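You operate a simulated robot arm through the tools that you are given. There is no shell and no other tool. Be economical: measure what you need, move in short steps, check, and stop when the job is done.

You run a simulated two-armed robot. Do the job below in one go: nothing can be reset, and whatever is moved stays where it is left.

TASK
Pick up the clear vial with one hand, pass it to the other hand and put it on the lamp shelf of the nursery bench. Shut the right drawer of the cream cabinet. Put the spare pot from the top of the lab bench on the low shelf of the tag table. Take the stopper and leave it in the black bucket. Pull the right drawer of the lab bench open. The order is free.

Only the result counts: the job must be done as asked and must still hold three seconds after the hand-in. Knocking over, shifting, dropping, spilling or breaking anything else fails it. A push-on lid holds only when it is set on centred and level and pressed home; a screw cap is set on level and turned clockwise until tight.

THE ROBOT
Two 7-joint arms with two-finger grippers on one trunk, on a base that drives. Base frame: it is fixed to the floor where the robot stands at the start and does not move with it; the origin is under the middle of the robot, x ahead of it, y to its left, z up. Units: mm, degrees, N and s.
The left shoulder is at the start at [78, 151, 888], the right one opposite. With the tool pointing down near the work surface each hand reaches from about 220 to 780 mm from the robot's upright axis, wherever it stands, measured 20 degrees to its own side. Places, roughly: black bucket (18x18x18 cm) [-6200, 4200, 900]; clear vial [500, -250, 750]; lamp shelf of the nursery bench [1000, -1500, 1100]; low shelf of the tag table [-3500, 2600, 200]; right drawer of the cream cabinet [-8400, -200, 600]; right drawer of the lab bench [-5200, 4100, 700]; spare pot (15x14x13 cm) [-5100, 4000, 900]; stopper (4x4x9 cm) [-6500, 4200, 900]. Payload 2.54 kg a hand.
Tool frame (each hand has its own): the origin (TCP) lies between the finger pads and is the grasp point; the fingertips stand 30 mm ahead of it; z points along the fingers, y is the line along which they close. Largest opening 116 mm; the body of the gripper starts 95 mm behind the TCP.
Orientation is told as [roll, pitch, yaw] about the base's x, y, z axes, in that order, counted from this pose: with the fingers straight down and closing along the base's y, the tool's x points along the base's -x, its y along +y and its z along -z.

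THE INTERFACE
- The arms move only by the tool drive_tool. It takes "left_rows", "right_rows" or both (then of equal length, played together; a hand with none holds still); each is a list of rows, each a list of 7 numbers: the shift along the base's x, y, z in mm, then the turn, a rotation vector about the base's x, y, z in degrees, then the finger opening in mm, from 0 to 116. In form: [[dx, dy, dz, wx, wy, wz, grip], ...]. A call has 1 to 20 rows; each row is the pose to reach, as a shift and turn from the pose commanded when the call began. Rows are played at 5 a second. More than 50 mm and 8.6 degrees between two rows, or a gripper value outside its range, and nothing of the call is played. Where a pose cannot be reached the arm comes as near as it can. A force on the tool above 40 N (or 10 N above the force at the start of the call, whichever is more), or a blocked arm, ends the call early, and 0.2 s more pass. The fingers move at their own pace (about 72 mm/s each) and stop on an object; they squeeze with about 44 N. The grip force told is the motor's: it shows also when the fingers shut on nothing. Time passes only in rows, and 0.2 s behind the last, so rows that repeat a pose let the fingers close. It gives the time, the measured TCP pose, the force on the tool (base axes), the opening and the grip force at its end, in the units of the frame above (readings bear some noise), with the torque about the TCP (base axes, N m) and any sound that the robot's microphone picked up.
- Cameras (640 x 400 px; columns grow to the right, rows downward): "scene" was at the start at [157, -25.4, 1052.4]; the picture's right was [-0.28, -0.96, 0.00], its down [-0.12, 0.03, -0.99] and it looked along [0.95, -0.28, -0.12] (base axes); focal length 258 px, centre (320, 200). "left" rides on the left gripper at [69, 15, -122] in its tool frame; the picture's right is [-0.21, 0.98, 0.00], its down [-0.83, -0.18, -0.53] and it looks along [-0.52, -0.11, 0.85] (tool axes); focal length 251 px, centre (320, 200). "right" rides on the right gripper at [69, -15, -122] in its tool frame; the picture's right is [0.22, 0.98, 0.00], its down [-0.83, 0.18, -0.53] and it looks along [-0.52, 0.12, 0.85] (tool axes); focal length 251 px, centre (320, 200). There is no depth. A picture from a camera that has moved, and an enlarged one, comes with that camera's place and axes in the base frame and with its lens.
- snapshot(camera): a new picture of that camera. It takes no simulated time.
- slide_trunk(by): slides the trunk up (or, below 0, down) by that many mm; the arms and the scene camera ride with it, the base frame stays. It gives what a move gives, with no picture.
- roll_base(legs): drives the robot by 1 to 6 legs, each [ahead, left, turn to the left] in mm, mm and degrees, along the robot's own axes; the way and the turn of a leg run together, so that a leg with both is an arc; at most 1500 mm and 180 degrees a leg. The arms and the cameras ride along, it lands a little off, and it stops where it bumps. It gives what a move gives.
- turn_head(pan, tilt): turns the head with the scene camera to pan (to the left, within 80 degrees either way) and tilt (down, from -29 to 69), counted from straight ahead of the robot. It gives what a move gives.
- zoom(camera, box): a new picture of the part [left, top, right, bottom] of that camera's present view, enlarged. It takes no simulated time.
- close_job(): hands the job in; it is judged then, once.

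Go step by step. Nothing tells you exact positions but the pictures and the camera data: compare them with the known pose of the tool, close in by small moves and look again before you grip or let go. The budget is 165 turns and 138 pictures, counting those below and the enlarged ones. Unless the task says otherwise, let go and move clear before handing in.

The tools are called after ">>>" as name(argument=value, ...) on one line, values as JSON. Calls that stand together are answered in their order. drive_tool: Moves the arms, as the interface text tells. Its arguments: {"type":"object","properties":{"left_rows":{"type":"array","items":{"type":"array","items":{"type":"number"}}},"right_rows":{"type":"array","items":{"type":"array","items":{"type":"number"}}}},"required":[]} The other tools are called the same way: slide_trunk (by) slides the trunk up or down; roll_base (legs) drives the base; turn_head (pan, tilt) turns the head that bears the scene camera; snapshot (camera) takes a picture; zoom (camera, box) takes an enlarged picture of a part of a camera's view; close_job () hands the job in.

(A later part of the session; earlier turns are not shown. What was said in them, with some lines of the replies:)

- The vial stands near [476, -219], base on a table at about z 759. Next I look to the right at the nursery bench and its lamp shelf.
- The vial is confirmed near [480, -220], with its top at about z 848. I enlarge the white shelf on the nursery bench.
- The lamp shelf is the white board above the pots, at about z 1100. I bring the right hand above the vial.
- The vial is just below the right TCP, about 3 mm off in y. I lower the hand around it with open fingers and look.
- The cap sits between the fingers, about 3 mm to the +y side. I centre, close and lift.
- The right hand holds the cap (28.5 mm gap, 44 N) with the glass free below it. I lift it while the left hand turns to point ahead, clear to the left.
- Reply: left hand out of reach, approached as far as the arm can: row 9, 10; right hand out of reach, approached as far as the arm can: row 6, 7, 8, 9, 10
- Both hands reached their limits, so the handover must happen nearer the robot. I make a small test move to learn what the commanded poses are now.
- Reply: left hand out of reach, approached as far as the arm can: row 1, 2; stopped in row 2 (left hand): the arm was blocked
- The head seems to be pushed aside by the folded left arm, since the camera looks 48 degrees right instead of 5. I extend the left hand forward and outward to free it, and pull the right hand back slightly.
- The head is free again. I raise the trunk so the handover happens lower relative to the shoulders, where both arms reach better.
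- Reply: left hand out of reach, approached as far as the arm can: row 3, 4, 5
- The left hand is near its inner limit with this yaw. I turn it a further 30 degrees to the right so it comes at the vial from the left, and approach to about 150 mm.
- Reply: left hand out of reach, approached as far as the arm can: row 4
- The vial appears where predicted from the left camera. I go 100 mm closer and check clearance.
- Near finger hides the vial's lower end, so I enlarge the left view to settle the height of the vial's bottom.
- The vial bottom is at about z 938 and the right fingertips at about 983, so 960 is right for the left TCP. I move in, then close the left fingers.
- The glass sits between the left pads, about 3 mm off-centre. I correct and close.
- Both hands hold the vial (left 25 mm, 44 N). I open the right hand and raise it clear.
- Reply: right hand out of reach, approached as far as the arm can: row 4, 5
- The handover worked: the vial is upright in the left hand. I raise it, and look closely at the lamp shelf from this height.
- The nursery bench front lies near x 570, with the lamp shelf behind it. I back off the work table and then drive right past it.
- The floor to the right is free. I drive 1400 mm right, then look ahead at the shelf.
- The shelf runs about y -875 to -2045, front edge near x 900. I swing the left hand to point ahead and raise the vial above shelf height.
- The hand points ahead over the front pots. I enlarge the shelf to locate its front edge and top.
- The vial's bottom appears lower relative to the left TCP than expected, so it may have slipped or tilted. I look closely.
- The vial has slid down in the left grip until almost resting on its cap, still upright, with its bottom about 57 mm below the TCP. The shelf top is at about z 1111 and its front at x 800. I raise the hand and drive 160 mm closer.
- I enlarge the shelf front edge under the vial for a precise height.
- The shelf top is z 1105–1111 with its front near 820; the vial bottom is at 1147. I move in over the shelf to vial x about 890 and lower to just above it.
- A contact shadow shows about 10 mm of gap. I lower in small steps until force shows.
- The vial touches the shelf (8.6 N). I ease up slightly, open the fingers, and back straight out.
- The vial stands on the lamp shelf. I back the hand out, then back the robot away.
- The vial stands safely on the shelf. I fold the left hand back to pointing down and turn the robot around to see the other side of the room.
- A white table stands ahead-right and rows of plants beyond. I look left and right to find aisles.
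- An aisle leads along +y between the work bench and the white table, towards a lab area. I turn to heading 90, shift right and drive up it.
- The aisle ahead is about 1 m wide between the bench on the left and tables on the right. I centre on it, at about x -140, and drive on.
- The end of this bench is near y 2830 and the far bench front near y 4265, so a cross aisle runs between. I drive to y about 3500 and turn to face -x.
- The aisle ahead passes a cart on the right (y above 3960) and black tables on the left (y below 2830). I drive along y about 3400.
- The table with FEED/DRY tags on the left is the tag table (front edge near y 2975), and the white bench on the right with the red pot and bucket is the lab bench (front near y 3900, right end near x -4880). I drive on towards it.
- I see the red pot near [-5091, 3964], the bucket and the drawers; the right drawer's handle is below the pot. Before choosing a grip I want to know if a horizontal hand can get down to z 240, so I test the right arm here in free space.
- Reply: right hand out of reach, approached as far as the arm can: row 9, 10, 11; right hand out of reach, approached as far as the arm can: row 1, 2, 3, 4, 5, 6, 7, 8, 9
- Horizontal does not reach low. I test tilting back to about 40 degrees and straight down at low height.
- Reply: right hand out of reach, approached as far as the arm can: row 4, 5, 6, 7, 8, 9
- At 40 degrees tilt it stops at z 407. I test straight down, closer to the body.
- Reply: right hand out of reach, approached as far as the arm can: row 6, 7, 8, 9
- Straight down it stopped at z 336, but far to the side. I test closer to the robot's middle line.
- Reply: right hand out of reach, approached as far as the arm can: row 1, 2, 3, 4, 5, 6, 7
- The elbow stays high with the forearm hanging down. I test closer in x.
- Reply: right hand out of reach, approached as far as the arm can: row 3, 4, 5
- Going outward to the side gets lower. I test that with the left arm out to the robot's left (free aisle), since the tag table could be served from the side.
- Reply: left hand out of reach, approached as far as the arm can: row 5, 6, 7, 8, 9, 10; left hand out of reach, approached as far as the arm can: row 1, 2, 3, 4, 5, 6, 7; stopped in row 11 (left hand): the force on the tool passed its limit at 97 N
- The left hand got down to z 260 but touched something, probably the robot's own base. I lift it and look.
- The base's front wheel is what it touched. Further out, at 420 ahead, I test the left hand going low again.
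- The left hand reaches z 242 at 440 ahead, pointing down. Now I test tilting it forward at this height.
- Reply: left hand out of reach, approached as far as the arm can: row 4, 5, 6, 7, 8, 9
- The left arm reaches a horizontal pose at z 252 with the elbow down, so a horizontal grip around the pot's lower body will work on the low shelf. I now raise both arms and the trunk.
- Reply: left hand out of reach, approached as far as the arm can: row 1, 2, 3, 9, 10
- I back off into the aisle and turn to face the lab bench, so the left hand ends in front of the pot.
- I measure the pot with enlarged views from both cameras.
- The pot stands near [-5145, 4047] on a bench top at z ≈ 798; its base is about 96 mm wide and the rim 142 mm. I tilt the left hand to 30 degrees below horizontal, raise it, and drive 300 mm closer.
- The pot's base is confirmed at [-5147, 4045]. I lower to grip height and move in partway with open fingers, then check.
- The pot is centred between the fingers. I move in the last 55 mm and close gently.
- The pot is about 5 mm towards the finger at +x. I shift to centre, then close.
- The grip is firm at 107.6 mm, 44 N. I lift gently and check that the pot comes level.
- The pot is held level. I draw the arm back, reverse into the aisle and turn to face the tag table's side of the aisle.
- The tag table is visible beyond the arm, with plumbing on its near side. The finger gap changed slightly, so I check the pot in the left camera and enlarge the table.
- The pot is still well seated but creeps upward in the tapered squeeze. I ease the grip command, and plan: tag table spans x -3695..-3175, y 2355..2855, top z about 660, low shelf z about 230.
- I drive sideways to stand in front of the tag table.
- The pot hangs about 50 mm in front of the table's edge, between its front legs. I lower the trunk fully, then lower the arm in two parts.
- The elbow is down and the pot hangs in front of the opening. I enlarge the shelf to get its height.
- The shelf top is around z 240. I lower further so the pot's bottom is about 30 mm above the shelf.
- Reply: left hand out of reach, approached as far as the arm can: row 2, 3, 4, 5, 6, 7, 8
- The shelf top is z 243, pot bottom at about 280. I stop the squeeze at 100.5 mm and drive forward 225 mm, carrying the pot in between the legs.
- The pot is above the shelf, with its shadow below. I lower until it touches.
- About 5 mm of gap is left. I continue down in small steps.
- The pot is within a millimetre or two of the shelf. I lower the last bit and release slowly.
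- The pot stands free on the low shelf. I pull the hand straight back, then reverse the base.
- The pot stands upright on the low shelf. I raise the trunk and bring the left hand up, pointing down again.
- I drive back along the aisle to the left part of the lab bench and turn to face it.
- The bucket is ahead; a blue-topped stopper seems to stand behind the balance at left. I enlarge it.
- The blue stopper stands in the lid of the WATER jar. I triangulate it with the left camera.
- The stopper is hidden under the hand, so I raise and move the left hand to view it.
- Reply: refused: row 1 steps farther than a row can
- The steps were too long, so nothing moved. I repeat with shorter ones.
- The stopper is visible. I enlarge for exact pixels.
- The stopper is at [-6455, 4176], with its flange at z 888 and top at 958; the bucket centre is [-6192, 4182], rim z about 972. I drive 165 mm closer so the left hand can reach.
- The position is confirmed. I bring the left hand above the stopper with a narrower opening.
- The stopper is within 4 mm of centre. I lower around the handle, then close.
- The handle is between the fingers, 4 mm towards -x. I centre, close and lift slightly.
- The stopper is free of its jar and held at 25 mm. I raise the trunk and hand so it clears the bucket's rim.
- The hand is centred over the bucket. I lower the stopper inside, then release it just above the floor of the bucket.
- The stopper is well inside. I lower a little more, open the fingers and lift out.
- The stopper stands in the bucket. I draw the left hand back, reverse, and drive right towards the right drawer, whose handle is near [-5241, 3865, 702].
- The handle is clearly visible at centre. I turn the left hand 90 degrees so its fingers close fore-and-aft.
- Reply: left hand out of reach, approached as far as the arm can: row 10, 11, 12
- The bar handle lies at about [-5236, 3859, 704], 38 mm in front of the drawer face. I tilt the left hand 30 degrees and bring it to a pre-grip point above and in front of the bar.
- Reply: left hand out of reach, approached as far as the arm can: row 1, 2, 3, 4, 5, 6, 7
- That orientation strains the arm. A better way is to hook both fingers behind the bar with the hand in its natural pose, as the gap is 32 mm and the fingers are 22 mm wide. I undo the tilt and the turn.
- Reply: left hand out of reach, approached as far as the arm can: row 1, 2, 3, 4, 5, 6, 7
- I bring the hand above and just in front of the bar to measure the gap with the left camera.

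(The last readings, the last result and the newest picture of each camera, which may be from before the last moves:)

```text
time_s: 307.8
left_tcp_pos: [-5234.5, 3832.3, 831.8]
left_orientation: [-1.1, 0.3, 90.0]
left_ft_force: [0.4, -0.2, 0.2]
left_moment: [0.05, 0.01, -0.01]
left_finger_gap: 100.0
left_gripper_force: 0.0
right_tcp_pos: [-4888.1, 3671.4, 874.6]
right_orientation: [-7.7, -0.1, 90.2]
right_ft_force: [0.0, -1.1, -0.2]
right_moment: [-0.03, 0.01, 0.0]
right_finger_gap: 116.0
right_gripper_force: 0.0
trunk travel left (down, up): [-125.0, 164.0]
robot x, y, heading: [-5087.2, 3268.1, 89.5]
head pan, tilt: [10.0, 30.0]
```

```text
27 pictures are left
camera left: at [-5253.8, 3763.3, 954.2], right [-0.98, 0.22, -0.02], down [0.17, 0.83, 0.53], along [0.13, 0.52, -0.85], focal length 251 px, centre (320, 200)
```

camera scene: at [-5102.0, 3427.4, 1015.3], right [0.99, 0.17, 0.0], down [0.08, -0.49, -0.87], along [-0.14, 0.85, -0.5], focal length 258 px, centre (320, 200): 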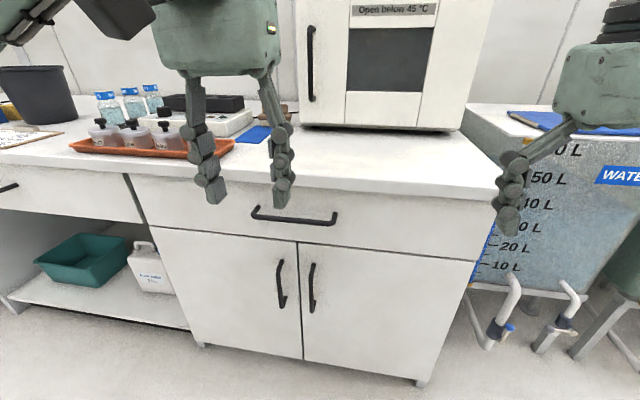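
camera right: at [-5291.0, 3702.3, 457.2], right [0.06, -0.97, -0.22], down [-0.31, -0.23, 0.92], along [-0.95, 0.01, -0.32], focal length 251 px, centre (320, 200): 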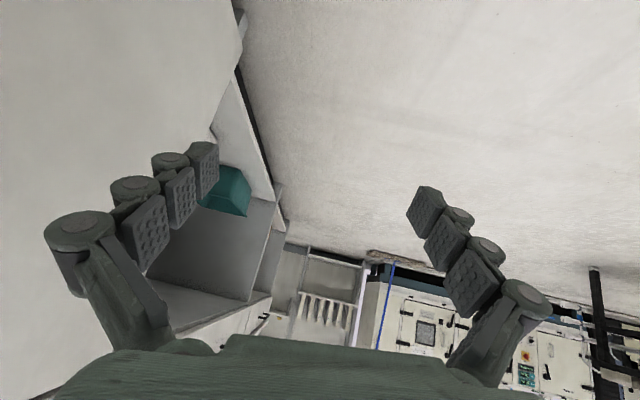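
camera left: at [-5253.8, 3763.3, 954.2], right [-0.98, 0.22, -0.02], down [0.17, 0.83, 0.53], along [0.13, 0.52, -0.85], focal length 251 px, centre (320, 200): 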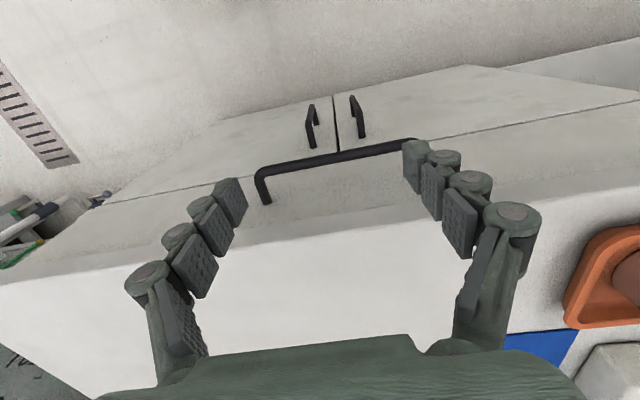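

I enlarge the bar and the bench edge.

>>> zoom(camera="left", box=[230, 120, 430, 245])

```text
3.20 times, centred on (330, 182) of left
camera zoom: at [-5253.8, 3763.3, 954.2], right [-0.98, 0.22, -0.02], down [0.17, 0.83, 0.53], along [0.13, 0.52, -0.85], focal length 805 px, centre (288, 256)
```

zoom: 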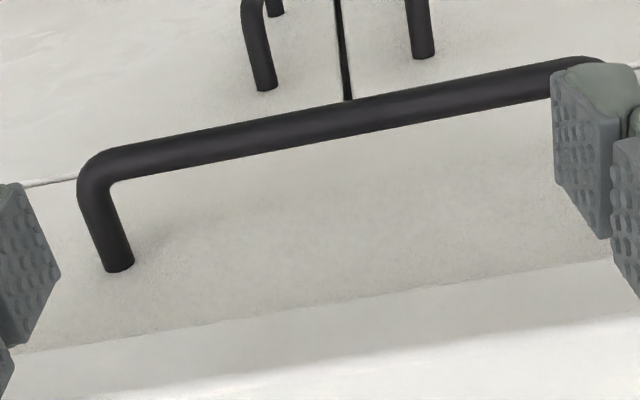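

The drawer face is at y 3908, the bar at [y 3868, z 700], and the bench slab overhangs to y 3892. A 20 degree forward tilt lets the fingers slip behind the bar from above. I set that pre-pose.

>>> drive_tool(left_rows=[[0, 8, -13, 7, 0, 0, 60], [0, 16, -27, 14, 0, 0, 60], [0, 25, -41, 20, 0, 0, 60], [0, 25, -41, 20, 0, 0, 60]])

>>> zoom(camera="left", box=[200, 80, 440, 260])

>>> zoom(camera="scene", box=[200, 140, 380, 260])

```text
time_s: 308.8
left_tcp_pos: [-5235.3, 3855.4, 791.1]
left_orientation: [-1.2, -19.8, 89.9]
left_ft_force: [-0.4, -0.4, 0.7]
left_moment: [0.01, -0.02, 0.03]
left_finger_gap: 59.9
left_gripper_force: 0.1
right_tcp_pos: [-4887.6, 3671.2, 873.3]
right_orientation: [-7.7, -0.2, 90.2]
right_ft_force: [-0.5, 0.3, -0.2]
right_moment: [0.03, 0.01, -0.03]
right_finger_gap: 116.2
right_gripper_force: 0.1
trunk travel left (down, up): [-125.0, 164.0]
robot x, y, heading: [-5089.7, 3270.2, 89.6]
head pan, tilt: [10.0, 30.0]
```

```text
2.22 times, centred on (320, 170) of left
camera zoom: at [-5253.8, 3749.8, 881.7], right [-0.98, 0.21, 0.05], down [0.17, 0.59, 0.79], along [0.13, 0.78, -0.62], focal length 559 px, centre (320, 267)
```

zoom: 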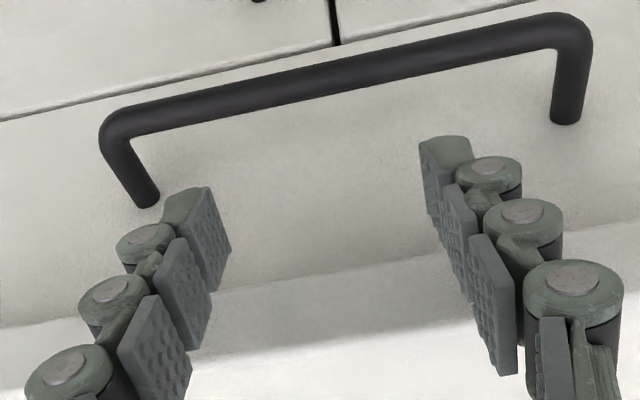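

```text
3.33 times, centred on (290, 200) of scene
camera zoom: at [-5102.0, 3427.4, 1015.3], right [0.99, 0.17, 0.0], down [0.08, -0.49, -0.87], along [-0.14, 0.85, -0.5], focal length 862 px, centre (420, 200)
```

zoom: 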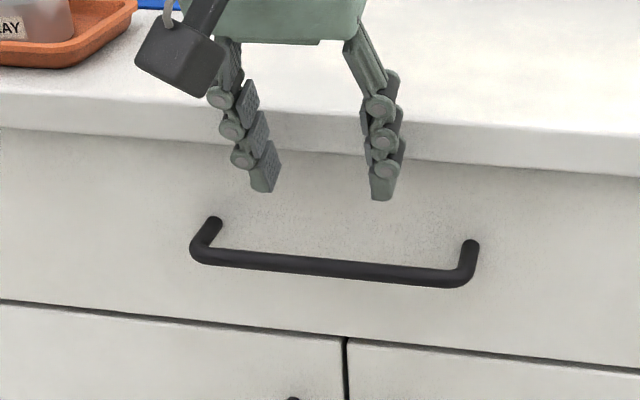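

Everything lines up, with the fingers between the bar's two posts. I slide them down behind the bar.

>>> drive_tool(left_rows=[[0, 7, -17, 0, 0, 0, 60], [0, 14, -34, 0, 0, 0, 60], [0, 21, -50, 0, 0, 0, 60], [0, 27, -65, 0, 0, 0, 60], [0, 27, -65, 0, 0, 0, 60]])

>>> zoom(camera="left", box=[200, 80, 440, 260])

>>> zoom(camera="scene", box=[200, 140, 380, 260])

```text
time_s: 310.0
left_tcp_pos: [-5233.5, 3882.2, 726.6]
left_orientation: [-1.2, -19.7, 90.1]
left_ft_force: [0.0, 0.1, -0.1]
left_moment: [0.03, 0.02, -0.01]
left_finger_gap: 59.7
left_gripper_force: 0.1
right_tcp_pos: [-4889.1, 3672.5, 873.8]
right_orientation: [-7.7, -0.2, 90.2]
right_ft_force: [0.5, -0.5, -0.2]
right_moment: [0.04, -0.03, 0.0]
right_finger_gap: 116.0
right_gripper_force: 0.0
trunk travel left (down, up): [-125.0, 164.0]
robot x, y, heading: [-5089.0, 3270.2, 89.5]
head pan, tilt: [10.0, 30.0]
```

```text
2.22 times, centred on (320, 170) of left
camera zoom: at [-5254.6, 3777.0, 817.6], right [-0.98, 0.21, 0.05], down [0.17, 0.6, 0.78], along [0.13, 0.78, -0.62], focal length 559 px, centre (320, 267)
```

zoom: 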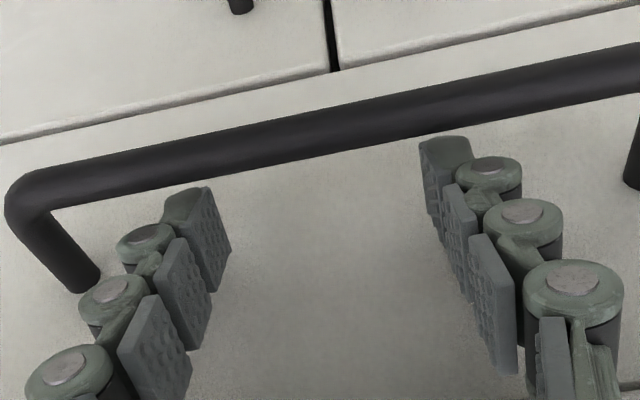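

```text
3.33 times, centred on (290, 200) of scene
camera zoom: at [-5102.0, 3427.4, 1015.2], right [0.99, 0.17, 0.0], down [0.08, -0.49, -0.87], along [-0.14, 0.85, -0.5], focal length 862 px, centre (420, 200)
```

zoom: 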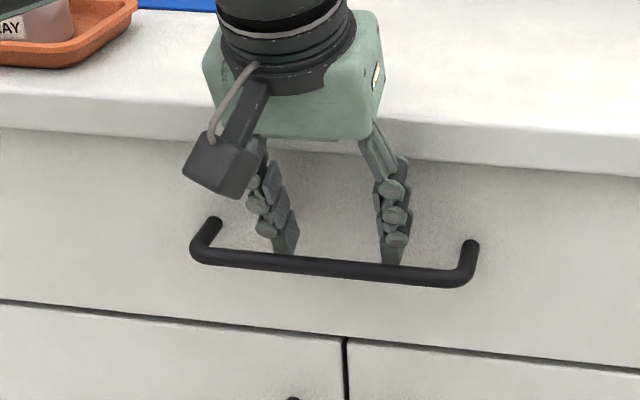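

The fingers are behind the bar but only just. I go 12 mm deeper.

>>> drive_tool(left_rows=[[0, 2, -6, 0, 0, 0, 60], [0, 3, -12, 0, 0, 0, 60], [0, 3, -14, 0, 0, 0, 60], [0, 3, -14, 0, 0, 0, 60]])

>>> zoom(camera="scene", box=[220, 180, 340, 260])

```text
time_s: 311.0
left_tcp_pos: [-5235.0, 3885.2, 712.9]
left_orientation: [-1.3, -19.7, 90.1]
left_ft_force: [-0.2, 0.6, 0.1]
left_moment: [0.03, 0.03, -0.01]
left_finger_gap: 59.9
left_gripper_force: 0.0
right_tcp_pos: [-4887.4, 3671.1, 872.3]
right_orientation: [-7.7, -0.2, 90.1]
right_ft_force: [-0.2, 0.3, 0.8]
right_moment: [0.01, -0.01, 0.01]
right_finger_gap: 115.9
right_gripper_force: 0.0
trunk travel left (down, up): [-125.0, 164.0]
robot x, y, heading: [-5091.6, 3271.5, 89.7]
head pan, tilt: [10.0, 30.0]
```

```text
5.00 times, centred on (280, 220) of scene
camera zoom: at [-5102.0, 3427.4, 1015.3], right [0.99, 0.17, 0.0], down [0.08, -0.49, -0.87], along [-0.14, 0.85, -0.5], focal length 1292 px, centre (520, 100)
```

zoom: 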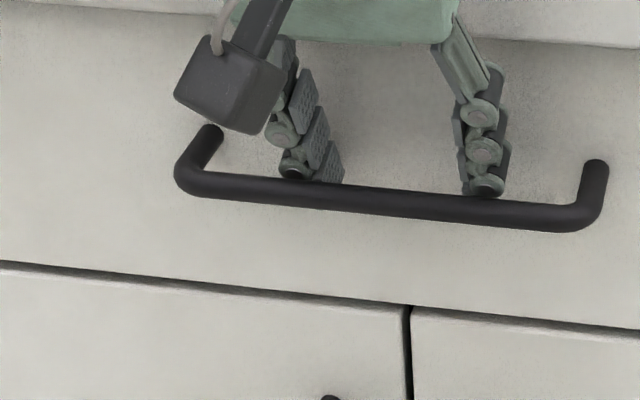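

The fingers are well hooked behind the bar. I pull gently and watch the force.

>>> drive_tool(left_rows=[[0, -10, 0, 0, 0, 0, 60], [0, -22, 0, 0, 0, 0, 60], [0, -36, 0, 0, 0, 0, 60], [0, -50, 0, 0, 0, 0, 60], [0, -65, 0, 0, 0, 0, 60], [0, -80, 0, 0, 0, 0, 60]])

>>> snapshot(camera="scene")

```text
time_s: 312.4
left_tcp_pos: [-5235.8, 3803.1, 710.2]
left_orientation: [-1.1, -19.6, 89.9]
left_ft_force: [0.1, 0.2, 0.2]
left_moment: [0.0, 0.02, 0.01]
left_finger_gap: 60.3
left_gripper_force: 0.0
right_tcp_pos: [-4888.0, 3671.5, 874.2]
right_orientation: [-7.8, -0.1, 90.2]
right_ft_force: [0.4, 0.6, -0.2]
right_moment: [0.03, 0.0, -0.02]
right_finger_gap: 116.0
right_gripper_force: 0.0
trunk travel left (down, up): [-125.0, 164.0]
robot x, y, heading: [-5091.3, 3266.7, 89.6]
head pan, tilt: [10.0, 30.0]
```

```text
20 pictures are left
camera scene: at [-5102.0, 3427.3, 1015.3], right [0.99, 0.17, 0.0], down [0.08, -0.49, -0.87], along [-0.15, 0.85, -0.5], focal length 258 px, centre (320, 200)
```

scene: 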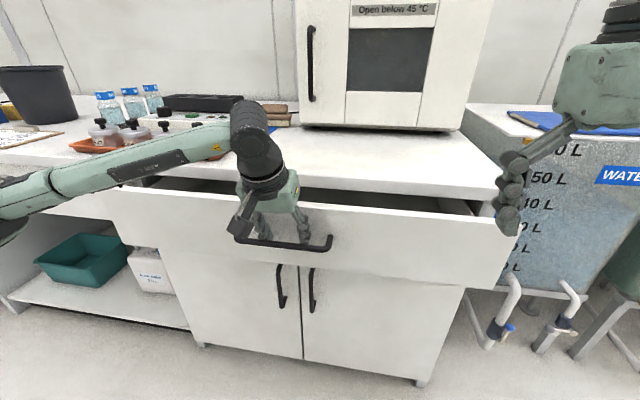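

The drawer slides easily. I pull a further 130 mm with the arm, which stops itself on force.

>>> drive_tool(left_rows=[[0, -20, 0, 0, 0, 0, 60], [0, -40, 0, 0, 0, 0, 60], [0, -60, 0, 0, 0, 0, 60], [0, -80, 0, 0, 0, 0, 60], [0, -100, 0, 0, 0, 0, 60], [0, -120, 0, 0, 0, 0, 60], [0, -140, 0, 0, 0, 0, 60], [0, -140, 0, 0, 0, 0, 60]])

>>> snapshot(camera="scene")

```text
time_s: 314.2
left_tcp_pos: [-5234.4, 3668.4, 712.2]
left_orientation: [-1.0, -19.4, 90.0]
left_ft_force: [-0.7, -0.8, -0.2]
left_moment: [0.01, 0.02, 0.01]
left_finger_gap: 60.0
left_gripper_force: 0.0
left hand out of reach, approached as far as the arm can: row 7, 8
right_tcp_pos: [-4888.7, 3670.4, 874.1]
right_orientation: [-7.8, -0.2, 90.2]
right_ft_force: [-0.5, 0.4, -1.2]
right_moment: [0.0, 0.01, -0.01]
right_finger_gap: 116.0
right_gripper_force: 0.1
trunk travel left (down, up): [-125.0, 164.0]
robot x, y, heading: [-5089.0, 3268.5, 89.5]
head pan, tilt: [10.0, 30.0]
```

```text
19 pictures are left
camera scene: at [-5102.0, 3427.3, 1015.2], right [0.99, 0.17, 0.0], down [0.08, -0.49, -0.87], along [-0.15, 0.85, -0.5], focal length 258 px, centre (320, 200)
```

scene: 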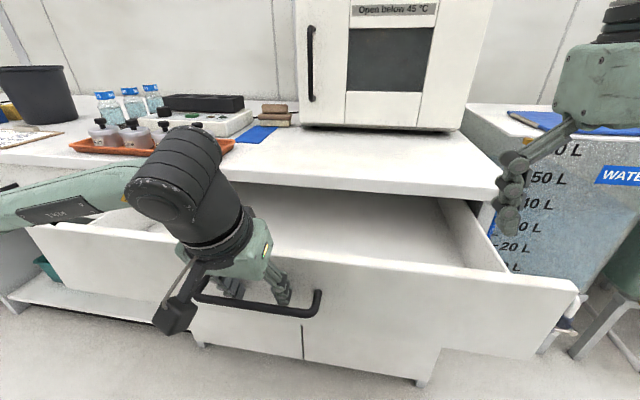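

The drawer is out by over 200 mm. I pull 70 mm more with the base, then check the force.

>>> roll_base(legs=[[-70, 0, 0]])

```text
time_s: 315.2
left_tcp_pos: [-5235.6, 3599.0, 711.3]
left_orientation: [-1.1, -19.5, 90.0]
left_ft_force: [-0.7, -0.4, -0.7]
left_moment: [0.03, -0.02, 0.01]
left_finger_gap: 59.9
left_gripper_force: 0.0
right_tcp_pos: [-4888.4, 3600.7, 873.6]
right_orientation: [-7.7, -0.1, 90.2]
right_ft_force: [-0.2, 0.1, 0.3]
right_moment: [0.02, 0.01, -0.02]
right_finger_gap: 116.1
right_gripper_force: 0.0
trunk travel left (down, up): [-125.0, 164.0]
robot x, y, heading: [-5087.9, 3201.0, 89.6]
head pan, tilt: [10.0, 30.0]
```

No stop was reached at about 275 mm of opening. I unhook the fingers along their own line and raise the hand.

>>> drive_tool(left_rows=[[0, 5, 0, 0, 0, 0, 60], [0, 0, 15, 0, 0, 0, 60], [0, -8, 38, 0, 0, 0, 60], [0, -17, 62, 0, 0, 0, 60], [0, -26, 88, 0, 0, 0, 60], [0, -26, 125, 0, 0, 0, 60], [0, -26, 165, 0, 0, 0, 60], [0, -26, 200, 0, 0, 0, 60]])

>>> snapshot(camera="scene")

```text
time_s: 317.0
left_tcp_pos: [-5233.7, 3572.8, 911.0]
left_orientation: [-1.2, -19.4, 90.0]
left_ft_force: [0.4, 0.2, -0.5]
left_moment: [0.0, 0.01, 0.05]
left_finger_gap: 60.0
left_gripper_force: 0.0
right_tcp_pos: [-4889.0, 3601.7, 873.7]
right_orientation: [-7.7, -0.1, 90.2]
right_ft_force: [-0.3, -0.8, 0.1]
right_moment: [0.02, 0.0, 0.0]
right_finger_gap: 116.0
right_gripper_force: 0.1
trunk travel left (down, up): [-125.0, 164.0]
robot x, y, heading: [-5086.8, 3196.7, 89.6]
head pan, tilt: [10.0, 30.0]
```

```text
18 pictures are left
camera scene: at [-5102.4, 3357.7, 1015.2], right [0.99, 0.17, 0.0], down [0.08, -0.49, -0.87], along [-0.14, 0.85, -0.5], focal length 258 px, centre (320, 200)
```

scene: 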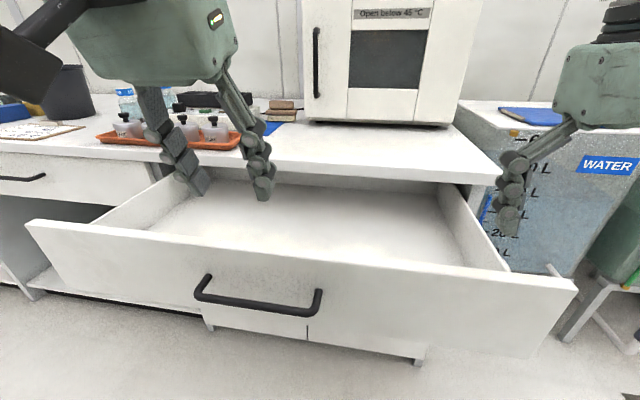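

The drawer stands clearly open. I back away, turn towards -x and drive along the aisle to look for the cream cabinet.

>>> roll_base(legs=[[-170, 0, 0], [0, 0, 90], [1500, 0, 0]])

>>> turn_head(pan=35, tilt=12)

>>> snapshot(camera="scene")

```text
time_s: 329.2
left_tcp_pos: [-6926.8, 2891.9, 911.4]
left_orientation: [-1.1, -19.4, -179.5]
left_ft_force: [0.0, -0.6, -0.7]
left_moment: [-0.01, 0.03, 0.01]
left_finger_gap: 60.1
left_gripper_force: 0.1
right_tcp_pos: [-6961.2, 3235.6, 874.1]
right_orientation: [-7.6, -0.2, -179.2]
right_ft_force: [0.5, -0.1, -0.6]
right_moment: [0.03, 0.0, -0.03]
right_finger_gap: 115.9
right_gripper_force: 0.1
trunk travel left (down, up): [-125.0, 164.0]
robot x, y, heading: [-6557.7, 3039.7, -179.7]
head pan, tilt: [10.0, 30.0]
```

```text
time_s: 330.1
left_tcp_pos: [-6927.1, 2890.0, 911.7]
left_orientation: [-1.0, -19.5, -179.5]
left_ft_force: [0.9, 0.1, 1.4]
left_moment: [0.0, -0.01, 0.0]
left_finger_gap: 59.7
left_gripper_force: 0.1
right_tcp_pos: [-6959.4, 3235.9, 873.0]
right_orientation: [-7.7, -0.2, -179.2]
right_ft_force: [-0.2, -1.0, 0.1]
right_moment: [-0.01, 0.04, 0.03]
right_finger_gap: 116.1
right_gripper_force: 0.1
trunk travel left (down, up): [-125.0, 164.0]
robot x, y, heading: [-6556.1, 3039.4, -180.0]
head pan, tilt: [35.0, 12.0]
```

```text
17 pictures are left
camera scene: at [-6701.4, 2986.6, 1044.3], right [-0.58, 0.82, 0.0], down [0.17, 0.12, -0.98], along [-0.8, -0.56, -0.21], focal length 258 px, centre (320, 200)
```

scene: 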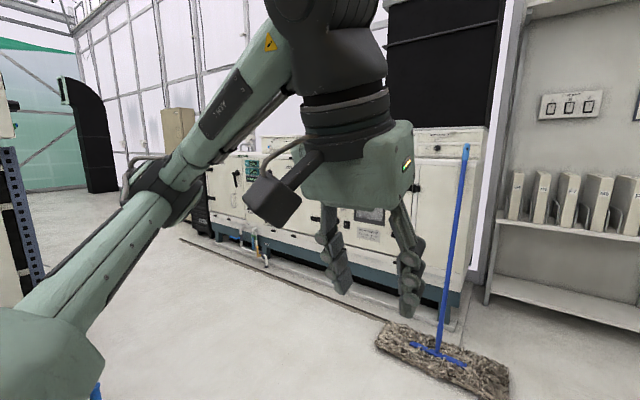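

Cream machinery lines the far wall and a corridor runs along it at x about -7400. I drive into it and turn towards -y.

>>> roll_base(legs=[[790, 0, 0], [0, 0, 90], [1450, 0, 0]])

>>> turn_head(pan=-15, tilt=12)

>>> snapshot(camera="scene")

```text
time_s: 345.1
left_tcp_pos: [-7234.7, 1221.2, 911.5]
left_orientation: [-1.2, -19.5, -91.4]
left_ft_force: [0.4, 0.4, -0.4]
left_moment: [0.02, -0.01, 0.02]
left_finger_gap: 59.9
left_gripper_force: 0.0
right_tcp_pos: [-7580.3, 1201.0, 873.8]
right_orientation: [-7.8, -0.3, -91.2]
right_ft_force: [-0.9, 0.1, -0.2]
right_moment: [0.0, 0.02, 0.01]
right_finger_gap: 116.1
right_gripper_force: 0.2
trunk travel left (down, up): [-125.0, 164.0]
robot x, y, heading: [-7374.9, 1596.6, -92.0]
head pan, tilt: [35.0, 12.0]
```

```text
time_s: 346.2
left_tcp_pos: [-7233.5, 1221.9, 912.0]
left_orientation: [-1.1, -19.5, -91.4]
left_ft_force: [0.4, -0.4, -0.4]
left_moment: [0.04, 0.01, 0.0]
left_finger_gap: 59.8
left_gripper_force: 0.0
right_tcp_pos: [-7580.2, 1200.5, 873.8]
right_orientation: [-7.7, -0.2, -91.1]
right_ft_force: [-0.1, -0.1, 0.3]
right_moment: [0.04, -0.01, 0.01]
right_finger_gap: 116.0
right_gripper_force: 0.1
trunk travel left (down, up): [-125.0, 164.0]
robot x, y, heading: [-7375.1, 1600.4, -91.8]
head pan, tilt: [-15.0, 12.0]
```

```text
16 pictures are left
camera scene: at [-7399.6, 1440.9, 1044.3], right [-0.96, 0.29, 0.0], down [0.06, 0.2, -0.98], along [-0.28, -0.94, -0.21], focal length 258 px, centre (320, 200)
```

scene: 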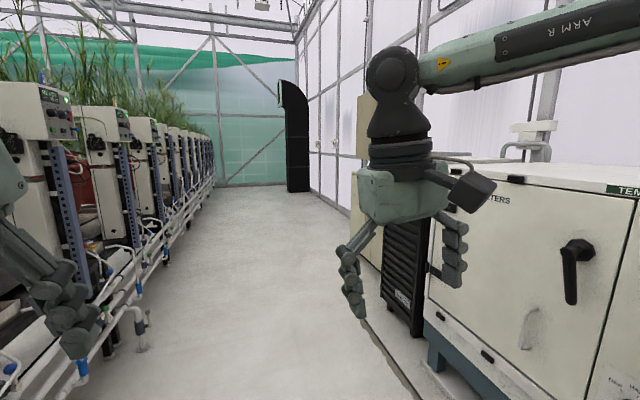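

The corridor continues. I go 800 mm further and look right, past the black grille.

>>> roll_base(legs=[[850, 0, 1.8]])

>>> turn_head(pan=-42, tilt=18)

>>> snapshot(camera="scene")

```text
time_s: 350.7
left_tcp_pos: [-7232.9, 384.9, 910.7]
left_orientation: [-1.1, -19.5, -89.6]
left_ft_force: [-0.7, 1.0, 0.5]
left_moment: [-0.02, -0.03, 0.02]
left_finger_gap: 60.3
left_gripper_force: 0.1
right_tcp_pos: [-7580.3, 352.3, 873.5]
right_orientation: [-7.7, -0.2, -89.2]
right_ft_force: [0.0, -0.2, 0.6]
right_moment: [0.0, 0.0, -0.02]
right_finger_gap: 115.7
right_gripper_force: 0.1
trunk travel left (down, up): [-125.0, 164.0]
robot x, y, heading: [-7386.7, 757.4, -90.1]
head pan, tilt: [-15.0, 12.0]
```

```text
time_s: 351.6
left_tcp_pos: [-7233.6, 383.5, 910.9]
left_orientation: [-1.1, -19.6, -89.6]
left_ft_force: [0.0, -0.2, -0.6]
left_moment: [-0.04, -0.01, -0.01]
left_finger_gap: 60.2
left_gripper_force: 0.1
right_tcp_pos: [-7579.0, 351.9, 873.8]
right_orientation: [-7.7, -0.2, -89.4]
right_ft_force: [-0.3, 0.3, -0.1]
right_moment: [0.02, 0.02, -0.01]
right_finger_gap: 115.9
right_gripper_force: 0.0
trunk travel left (down, up): [-125.0, 164.0]
robot x, y, heading: [-7383.1, 758.6, -89.5]
head pan, tilt: [-42.0, 18.0]
```

```text
15 pictures are left
camera scene: at [-7444.8, 619.0, 1034.6], right [-0.74, 0.67, 0.0], down [0.21, 0.23, -0.95], along [-0.63, -0.71, -0.31], focal length 258 px, centre (320, 200)
```

scene: 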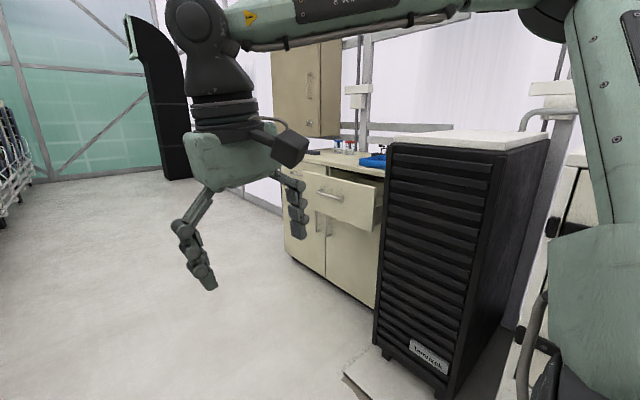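

The cream cabinet stands beyond the black grille, facing +x, with its right drawer standing open. I drive in front of it and turn to face it.

>>> roll_base(legs=[[920, 0, -0.5], [0, 0, -90]])

>>> turn_head(pan=8, tilt=20)

>>> snapshot(camera="scene")

```text
time_s: 360.5
left_tcp_pos: [-7762.0, -300.9, 910.8]
left_orientation: [-1.1, -19.6, 178.3]
left_ft_force: [-0.2, 0.3, -0.2]
left_moment: [-0.04, -0.01, 0.02]
left_finger_gap: 59.7
left_gripper_force: 0.1
right_tcp_pos: [-7779.9, 45.1, 872.6]
right_orientation: [-7.7, -0.2, 178.5]
right_ft_force: [0.2, 0.5, -0.7]
right_moment: [0.0, 0.03, 0.03]
right_finger_gap: 116.2
right_gripper_force: 0.0
trunk travel left (down, up): [-125.0, 164.0]
robot x, y, heading: [-7385.9, -169.4, 178.0]
head pan, tilt: [-42.0, 18.0]
```

```text
time_s: 361.6
left_tcp_pos: [-7762.3, -302.2, 911.9]
left_orientation: [-1.0, -19.6, 178.2]
left_ft_force: [-0.1, 0.4, -0.6]
left_moment: [-0.01, 0.0, 0.0]
left_finger_gap: 60.0
left_gripper_force: 0.0
right_tcp_pos: [-7778.7, 44.9, 873.2]
right_orientation: [-7.6, -0.2, 178.5]
right_ft_force: [-0.4, -0.5, 0.9]
right_moment: [0.01, 0.01, 0.02]
right_finger_gap: 115.8
right_gripper_force: 0.1
trunk travel left (down, up): [-125.0, 164.0]
robot x, y, heading: [-7382.4, -167.9, 178.0]
head pan, tilt: [8.0, 20.0]
```

```text
14 pictures are left
camera scene: at [-7544.9, -173.7, 1031.3], right [-0.1, 0.99, 0.0], down [0.34, 0.03, -0.94], along [-0.93, -0.1, -0.34], focal length 258 px, centre (320, 200)
```

scene: 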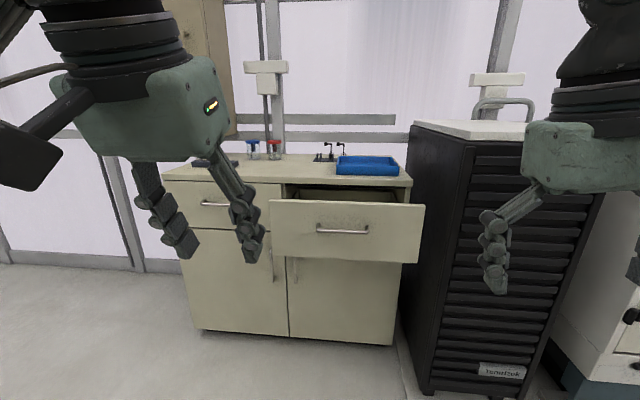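

The drawer's front is at x about -8240, z 607–760, and the bar handle is centred at y -175. I turn the left hand to point forward with closed fingers, aimed beside the handle at y about -295.

>>> drive_tool(left_rows=[[-22, 0, -25, 0, 6, 0, 40], [-44, 0, -50, 0, 12, 0, 20], [-66, 0, -75, 0, 18, 0, 0], [-88, 0, -100, 0, 24, 0, 0], [-110, 0, -130, 0, 30, 0, 0], [-132, 0, -160, 0, 36, 0, 0], [-155, 0, -190, 0, 42, 0, 0], [-178, 0, -219, 0, 46, 0, 0], [-178, 0, -219, 0, 46, 0, 0]])

>>> snapshot(camera="scene")

```text
time_s: 363.6
left_tcp_pos: [-7915.7, -302.3, 721.4]
left_orientation: [1.4, -61.6, 176.5]
left_ft_force: [0.2, -0.4, -0.4]
left_moment: [0.02, 0.02, 0.01]
left_finger_gap: 0.0
left_gripper_force: 29.0
left hand out of reach, approached as far as the arm can: row 4, 5, 6, 8, 9
right_tcp_pos: [-7780.0, 45.4, 873.4]
right_orientation: [-7.7, -0.2, 178.5]
right_ft_force: [0.0, 0.0, 0.0]
right_moment: [0.01, 0.0, 0.01]
right_finger_gap: 115.8
right_gripper_force: 0.0
trunk travel left (down, up): [-125.0, 164.0]
robot x, y, heading: [-7385.9, -168.7, 177.7]
head pan, tilt: [8.0, 20.0]
```

```text
13 pictures are left
camera scene: at [-7544.9, -173.8, 1031.3], right [-0.1, 0.99, 0.0], down [0.34, 0.04, -0.94], along [-0.93, -0.1, -0.34], focal length 258 px, centre (320, 200)
```

scene: 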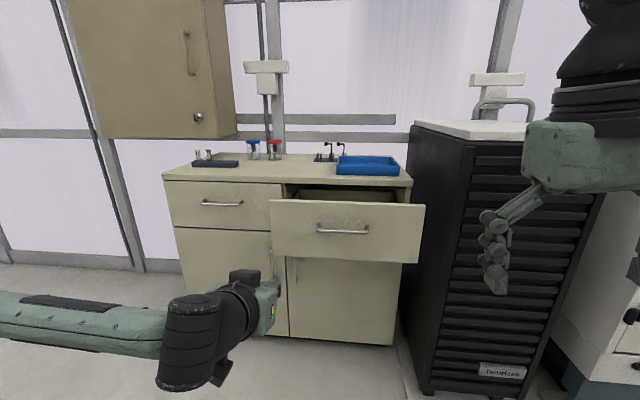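

The fingertips now point at the drawer face left of the handle, at z about 707. I drive 240 mm forward, then push with the arm.

>>> roll_base(legs=[[240, 0, 2]])

>>> drive_tool(left_rows=[[-20, 0, 0, 0, 0, 0, 0], [-40, 0, 0, 0, 0, 0, 0], [-60, 0, 0, 0, 0, 0, 0], [-80, 0, 0, 0, 0, 0, 0], [-100, 0, 0, 0, 0, 0, 0]])

>>> snapshot(camera="scene")

```text
time_s: 365.4
left_tcp_pos: [-8152.5, -311.9, 719.8]
left_orientation: [1.5, -61.5, 178.2]
left_ft_force: [0.2, 0.9, -1.0]
left_moment: [0.01, -0.01, -0.01]
left_finger_gap: 0.0
left_gripper_force: 29.2
right_tcp_pos: [-8026.6, 37.0, 873.7]
right_orientation: [-7.6, -0.2, -179.6]
right_ft_force: [0.0, 0.4, 0.4]
right_moment: [-0.02, 0.02, -0.02]
right_finger_gap: 116.1
right_gripper_force: 0.0
trunk travel left (down, up): [-125.0, 164.0]
robot x, y, heading: [-7626.6, -160.1, 179.6]
head pan, tilt: [8.0, 20.0]
```

```text
time_s: 366.6
left_tcp_pos: [-8255.0, -312.9, 721.1]
left_orientation: [1.5, -61.5, 178.1]
left_ft_force: [-0.7, 0.6, 1.0]
left_moment: [-0.03, -0.02, -0.01]
left_finger_gap: 0.0
left_gripper_force: 28.1
right_tcp_pos: [-8026.6, 37.4, 872.3]
right_orientation: [-7.7, -0.1, -179.7]
right_ft_force: [-0.3, -0.4, 0.4]
right_moment: [-0.04, 0.01, -0.02]
right_finger_gap: 115.7
right_gripper_force: 0.0
trunk travel left (down, up): [-125.0, 164.0]
robot x, y, heading: [-7626.9, -163.8, 179.5]
head pan, tilt: [8.0, 20.0]
```

```text
12 pictures are left
camera scene: at [-7785.7, -173.5, 1031.3], right [-0.13, 0.99, 0.0], down [0.34, 0.05, -0.94], along [-0.93, -0.13, -0.34], focal length 258 px, centre (320, 200)
```

scene: 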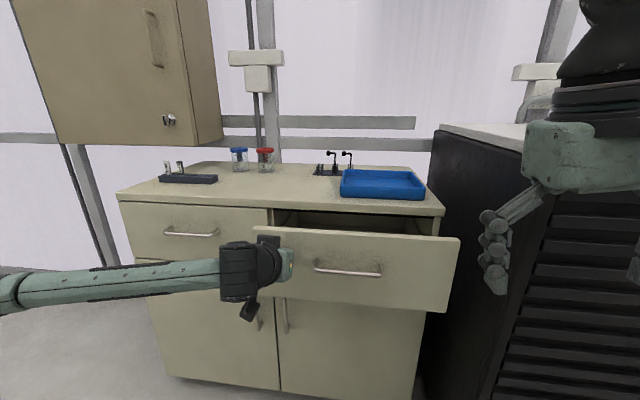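

No contact yet; the face is deeper, at roughly x -8330. I lower the hand 40 mm for safety and continue pushing with the arm.

>>> drive_tool(left_rows=[[0, 0, -20, 0, 0, 0, 0], [0, 0, -40, 0, 0, 0, 0], [-20, 0, -40, 0, 0, 0, 0], [-40, 0, -40, 0, 0, 0, 0], [-60, 0, -40, 0, 0, 0, 0], [-80, 0, -40, 0, 0, 0, 0], [-100, 0, -40, 0, 0, 0, 0]])

>>> snapshot(camera="scene")

```text
time_s: 368.2
left_tcp_pos: [-8351.3, -311.7, 681.5]
left_orientation: [1.5, -61.6, 178.1]
left_ft_force: [0.0, 0.4, 0.1]
left_moment: [0.02, 0.0, -0.02]
left_finger_gap: 0.0
left_gripper_force: 28.7
right_tcp_pos: [-8027.8, 37.1, 874.0]
right_orientation: [-7.6, -0.3, -179.7]
right_ft_force: [0.1, -0.4, -0.2]
right_moment: [0.02, 0.01, -0.02]
right_finger_gap: 116.2
right_gripper_force: 0.1
trunk travel left (down, up): [-125.0, 164.0]
robot x, y, heading: [-7625.1, -161.3, 179.6]
head pan, tilt: [8.0, 20.0]
```

```text
11 pictures are left
camera scene: at [-7785.7, -173.5, 1031.3], right [-0.13, 0.99, 0.0], down [0.34, 0.05, -0.94], along [-0.93, -0.13, -0.34], focal length 258 px, centre (320, 200)
```

scene: 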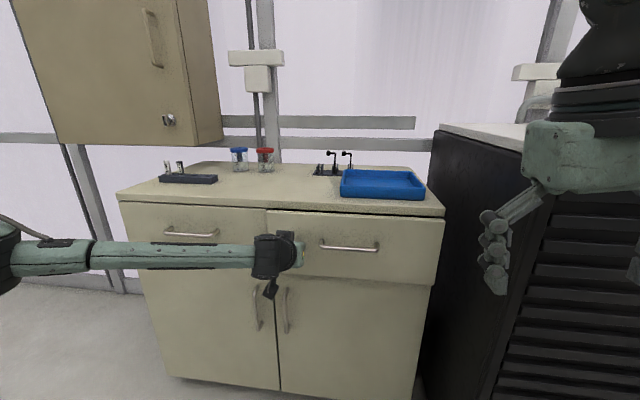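

The drawer is nearly shut. I push on until firm resistance.

>>> drive_tool(left_rows=[[-10, 0, 0, 0, 0, 0, 0], [-20, 0, 0, 0, 0, 0, 0], [-30, 0, 0, 0, 0, 0, 0], [-40, 0, 0, 0, 0, 0, 0], [-50, 0, 0, 0, 0, 0, 0], [-60, 0, 0, 0, 0, 0, 0]])

>>> snapshot(camera="scene")

```text
time_s: 369.0
left_tcp_pos: [-8370.9, -313.7, 680.9]
left_orientation: [1.1, -61.2, 178.3]
left_ft_force: [19.7, -2.9, 8.3]
left_moment: [-0.02, 0.18, 0.07]
left_finger_gap: 6.0
left_gripper_force: 28.5
right_tcp_pos: [-8025.5, 35.9, 874.7]
right_orientation: [-7.6, -0.3, -179.6]
right_ft_force: [0.5, 0.0, -0.1]
right_moment: [0.0, -0.01, 0.0]
right_finger_gap: 115.9
right_gripper_force: 0.0
trunk travel left (down, up): [-125.0, 164.0]
robot x, y, heading: [-7625.9, -161.6, 180.1]
head pan, tilt: [8.0, 20.0]
stopped in row 3 (left hand): the force on the tool passed its limit at 51 N (the readings are from after the stop); the commanded pose is now the measured one
```

```text
10 pictures are left
camera scene: at [-7783.2, -174.0, 1031.9], right [-0.14, 0.99, 0.0], down [0.34, 0.05, -0.94], along [-0.93, -0.13, -0.34], focal length 258 px, centre (320, 200)
```

scene: 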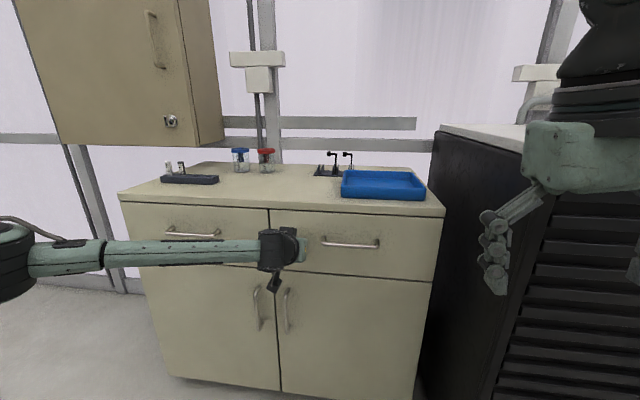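

The drawer hit its stop and looks flush. I withdraw the hand and check with an enlarged view.

>>> drive_tool(left_rows=[[20, 0, 0, 0, 0, 0, 0], [50, 0, 0, 0, 0, 0, 0], [90, 0, 0, 0, 0, 0, 0], [130, 0, 0, 0, 0, 0, 0]])

>>> roll_base(legs=[[-150, 0, 0]])

>>> zoom(camera="scene", box=[130, 170, 450, 370])

```text
time_s: 370.0
left_tcp_pos: [-8243.4, -314.7, 677.9]
left_orientation: [1.4, -60.9, 178.3]
left_ft_force: [0.0, 1.3, -0.3]
left_moment: [0.01, 0.07, -0.01]
left_finger_gap: 0.4
left_gripper_force: 28.6
right_tcp_pos: [-8026.8, 37.0, 873.2]
right_orientation: [-7.6, -0.1, -179.7]
right_ft_force: [-0.1, 0.9, 0.4]
right_moment: [0.0, 0.02, 0.0]
right_finger_gap: 116.0
right_gripper_force: 0.1
trunk travel left (down, up): [-125.0, 164.0]
robot x, y, heading: [-7626.6, -164.0, 179.8]
head pan, tilt: [8.0, 20.0]
```

```text
time_s: 371.3
left_tcp_pos: [-8095.1, -313.6, 678.3]
left_orientation: [1.5, -61.0, 178.2]
left_ft_force: [0.6, -0.7, -0.1]
left_moment: [0.0, 0.01, -0.01]
left_finger_gap: 0.0
left_gripper_force: 28.3
right_tcp_pos: [-7877.4, 37.2, 873.4]
right_orientation: [-7.8, -0.2, -179.7]
right_ft_force: [0.6, 0.3, 0.4]
right_moment: [0.01, 0.01, -0.05]
right_finger_gap: 116.0
right_gripper_force: 0.0
trunk travel left (down, up): [-125.0, 164.0]
robot x, y, heading: [-7473.7, -166.3, 179.6]
head pan, tilt: [8.0, 20.0]
```

```text
2.00 times, centred on (290, 270) of scene
camera zoom: at [-7635.7, -174.4, 1031.4], right [-0.13, 0.99, 0.0], down [0.34, 0.05, -0.94], along [-0.93, -0.13, -0.34], focal length 517 px, centre (380, 60)
```

zoom: 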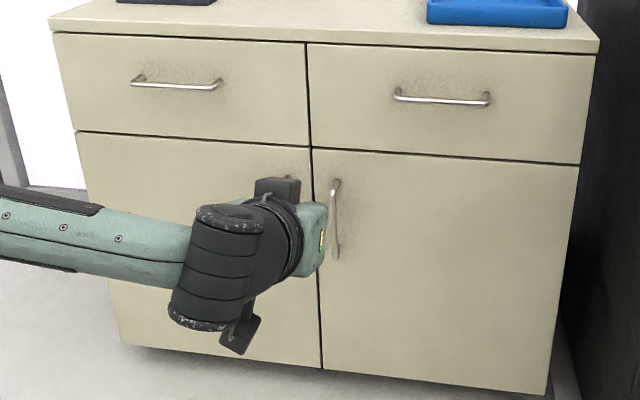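

The right drawer is flush with its neighbour, and all five jobs are done with both hands clear. I hand in.

>>> close_job()

```text
The job is handed in.
```

I handed the job in with all five parts done as asked. The pictures showed each one in place, but I have no verdict on it yet.

- **Vial:** it was passed from the right hand to the left and stands on the lamp shelf. It slid about 33 mm down in the left hand's grip on the way but stayed upright.
- **Cream cabinet:** the right drawer is pushed to its stop and sits flush with the drawer beside it.
- **Spare pot:** it stands upright on the low shelf of the tag table. It crept slightly in the grip while being carried but was set down level.
- **Stopper:** it was taken from the lid of the WATER jar and stands in the black bucket.
- **Lab bench:** the right drawer is open by about 275 mm; I did not reach its end stop.

While I tested how low the arms could reach, the left hand bumped the robot's own wheel at about 97 N. I saw nothing else move.
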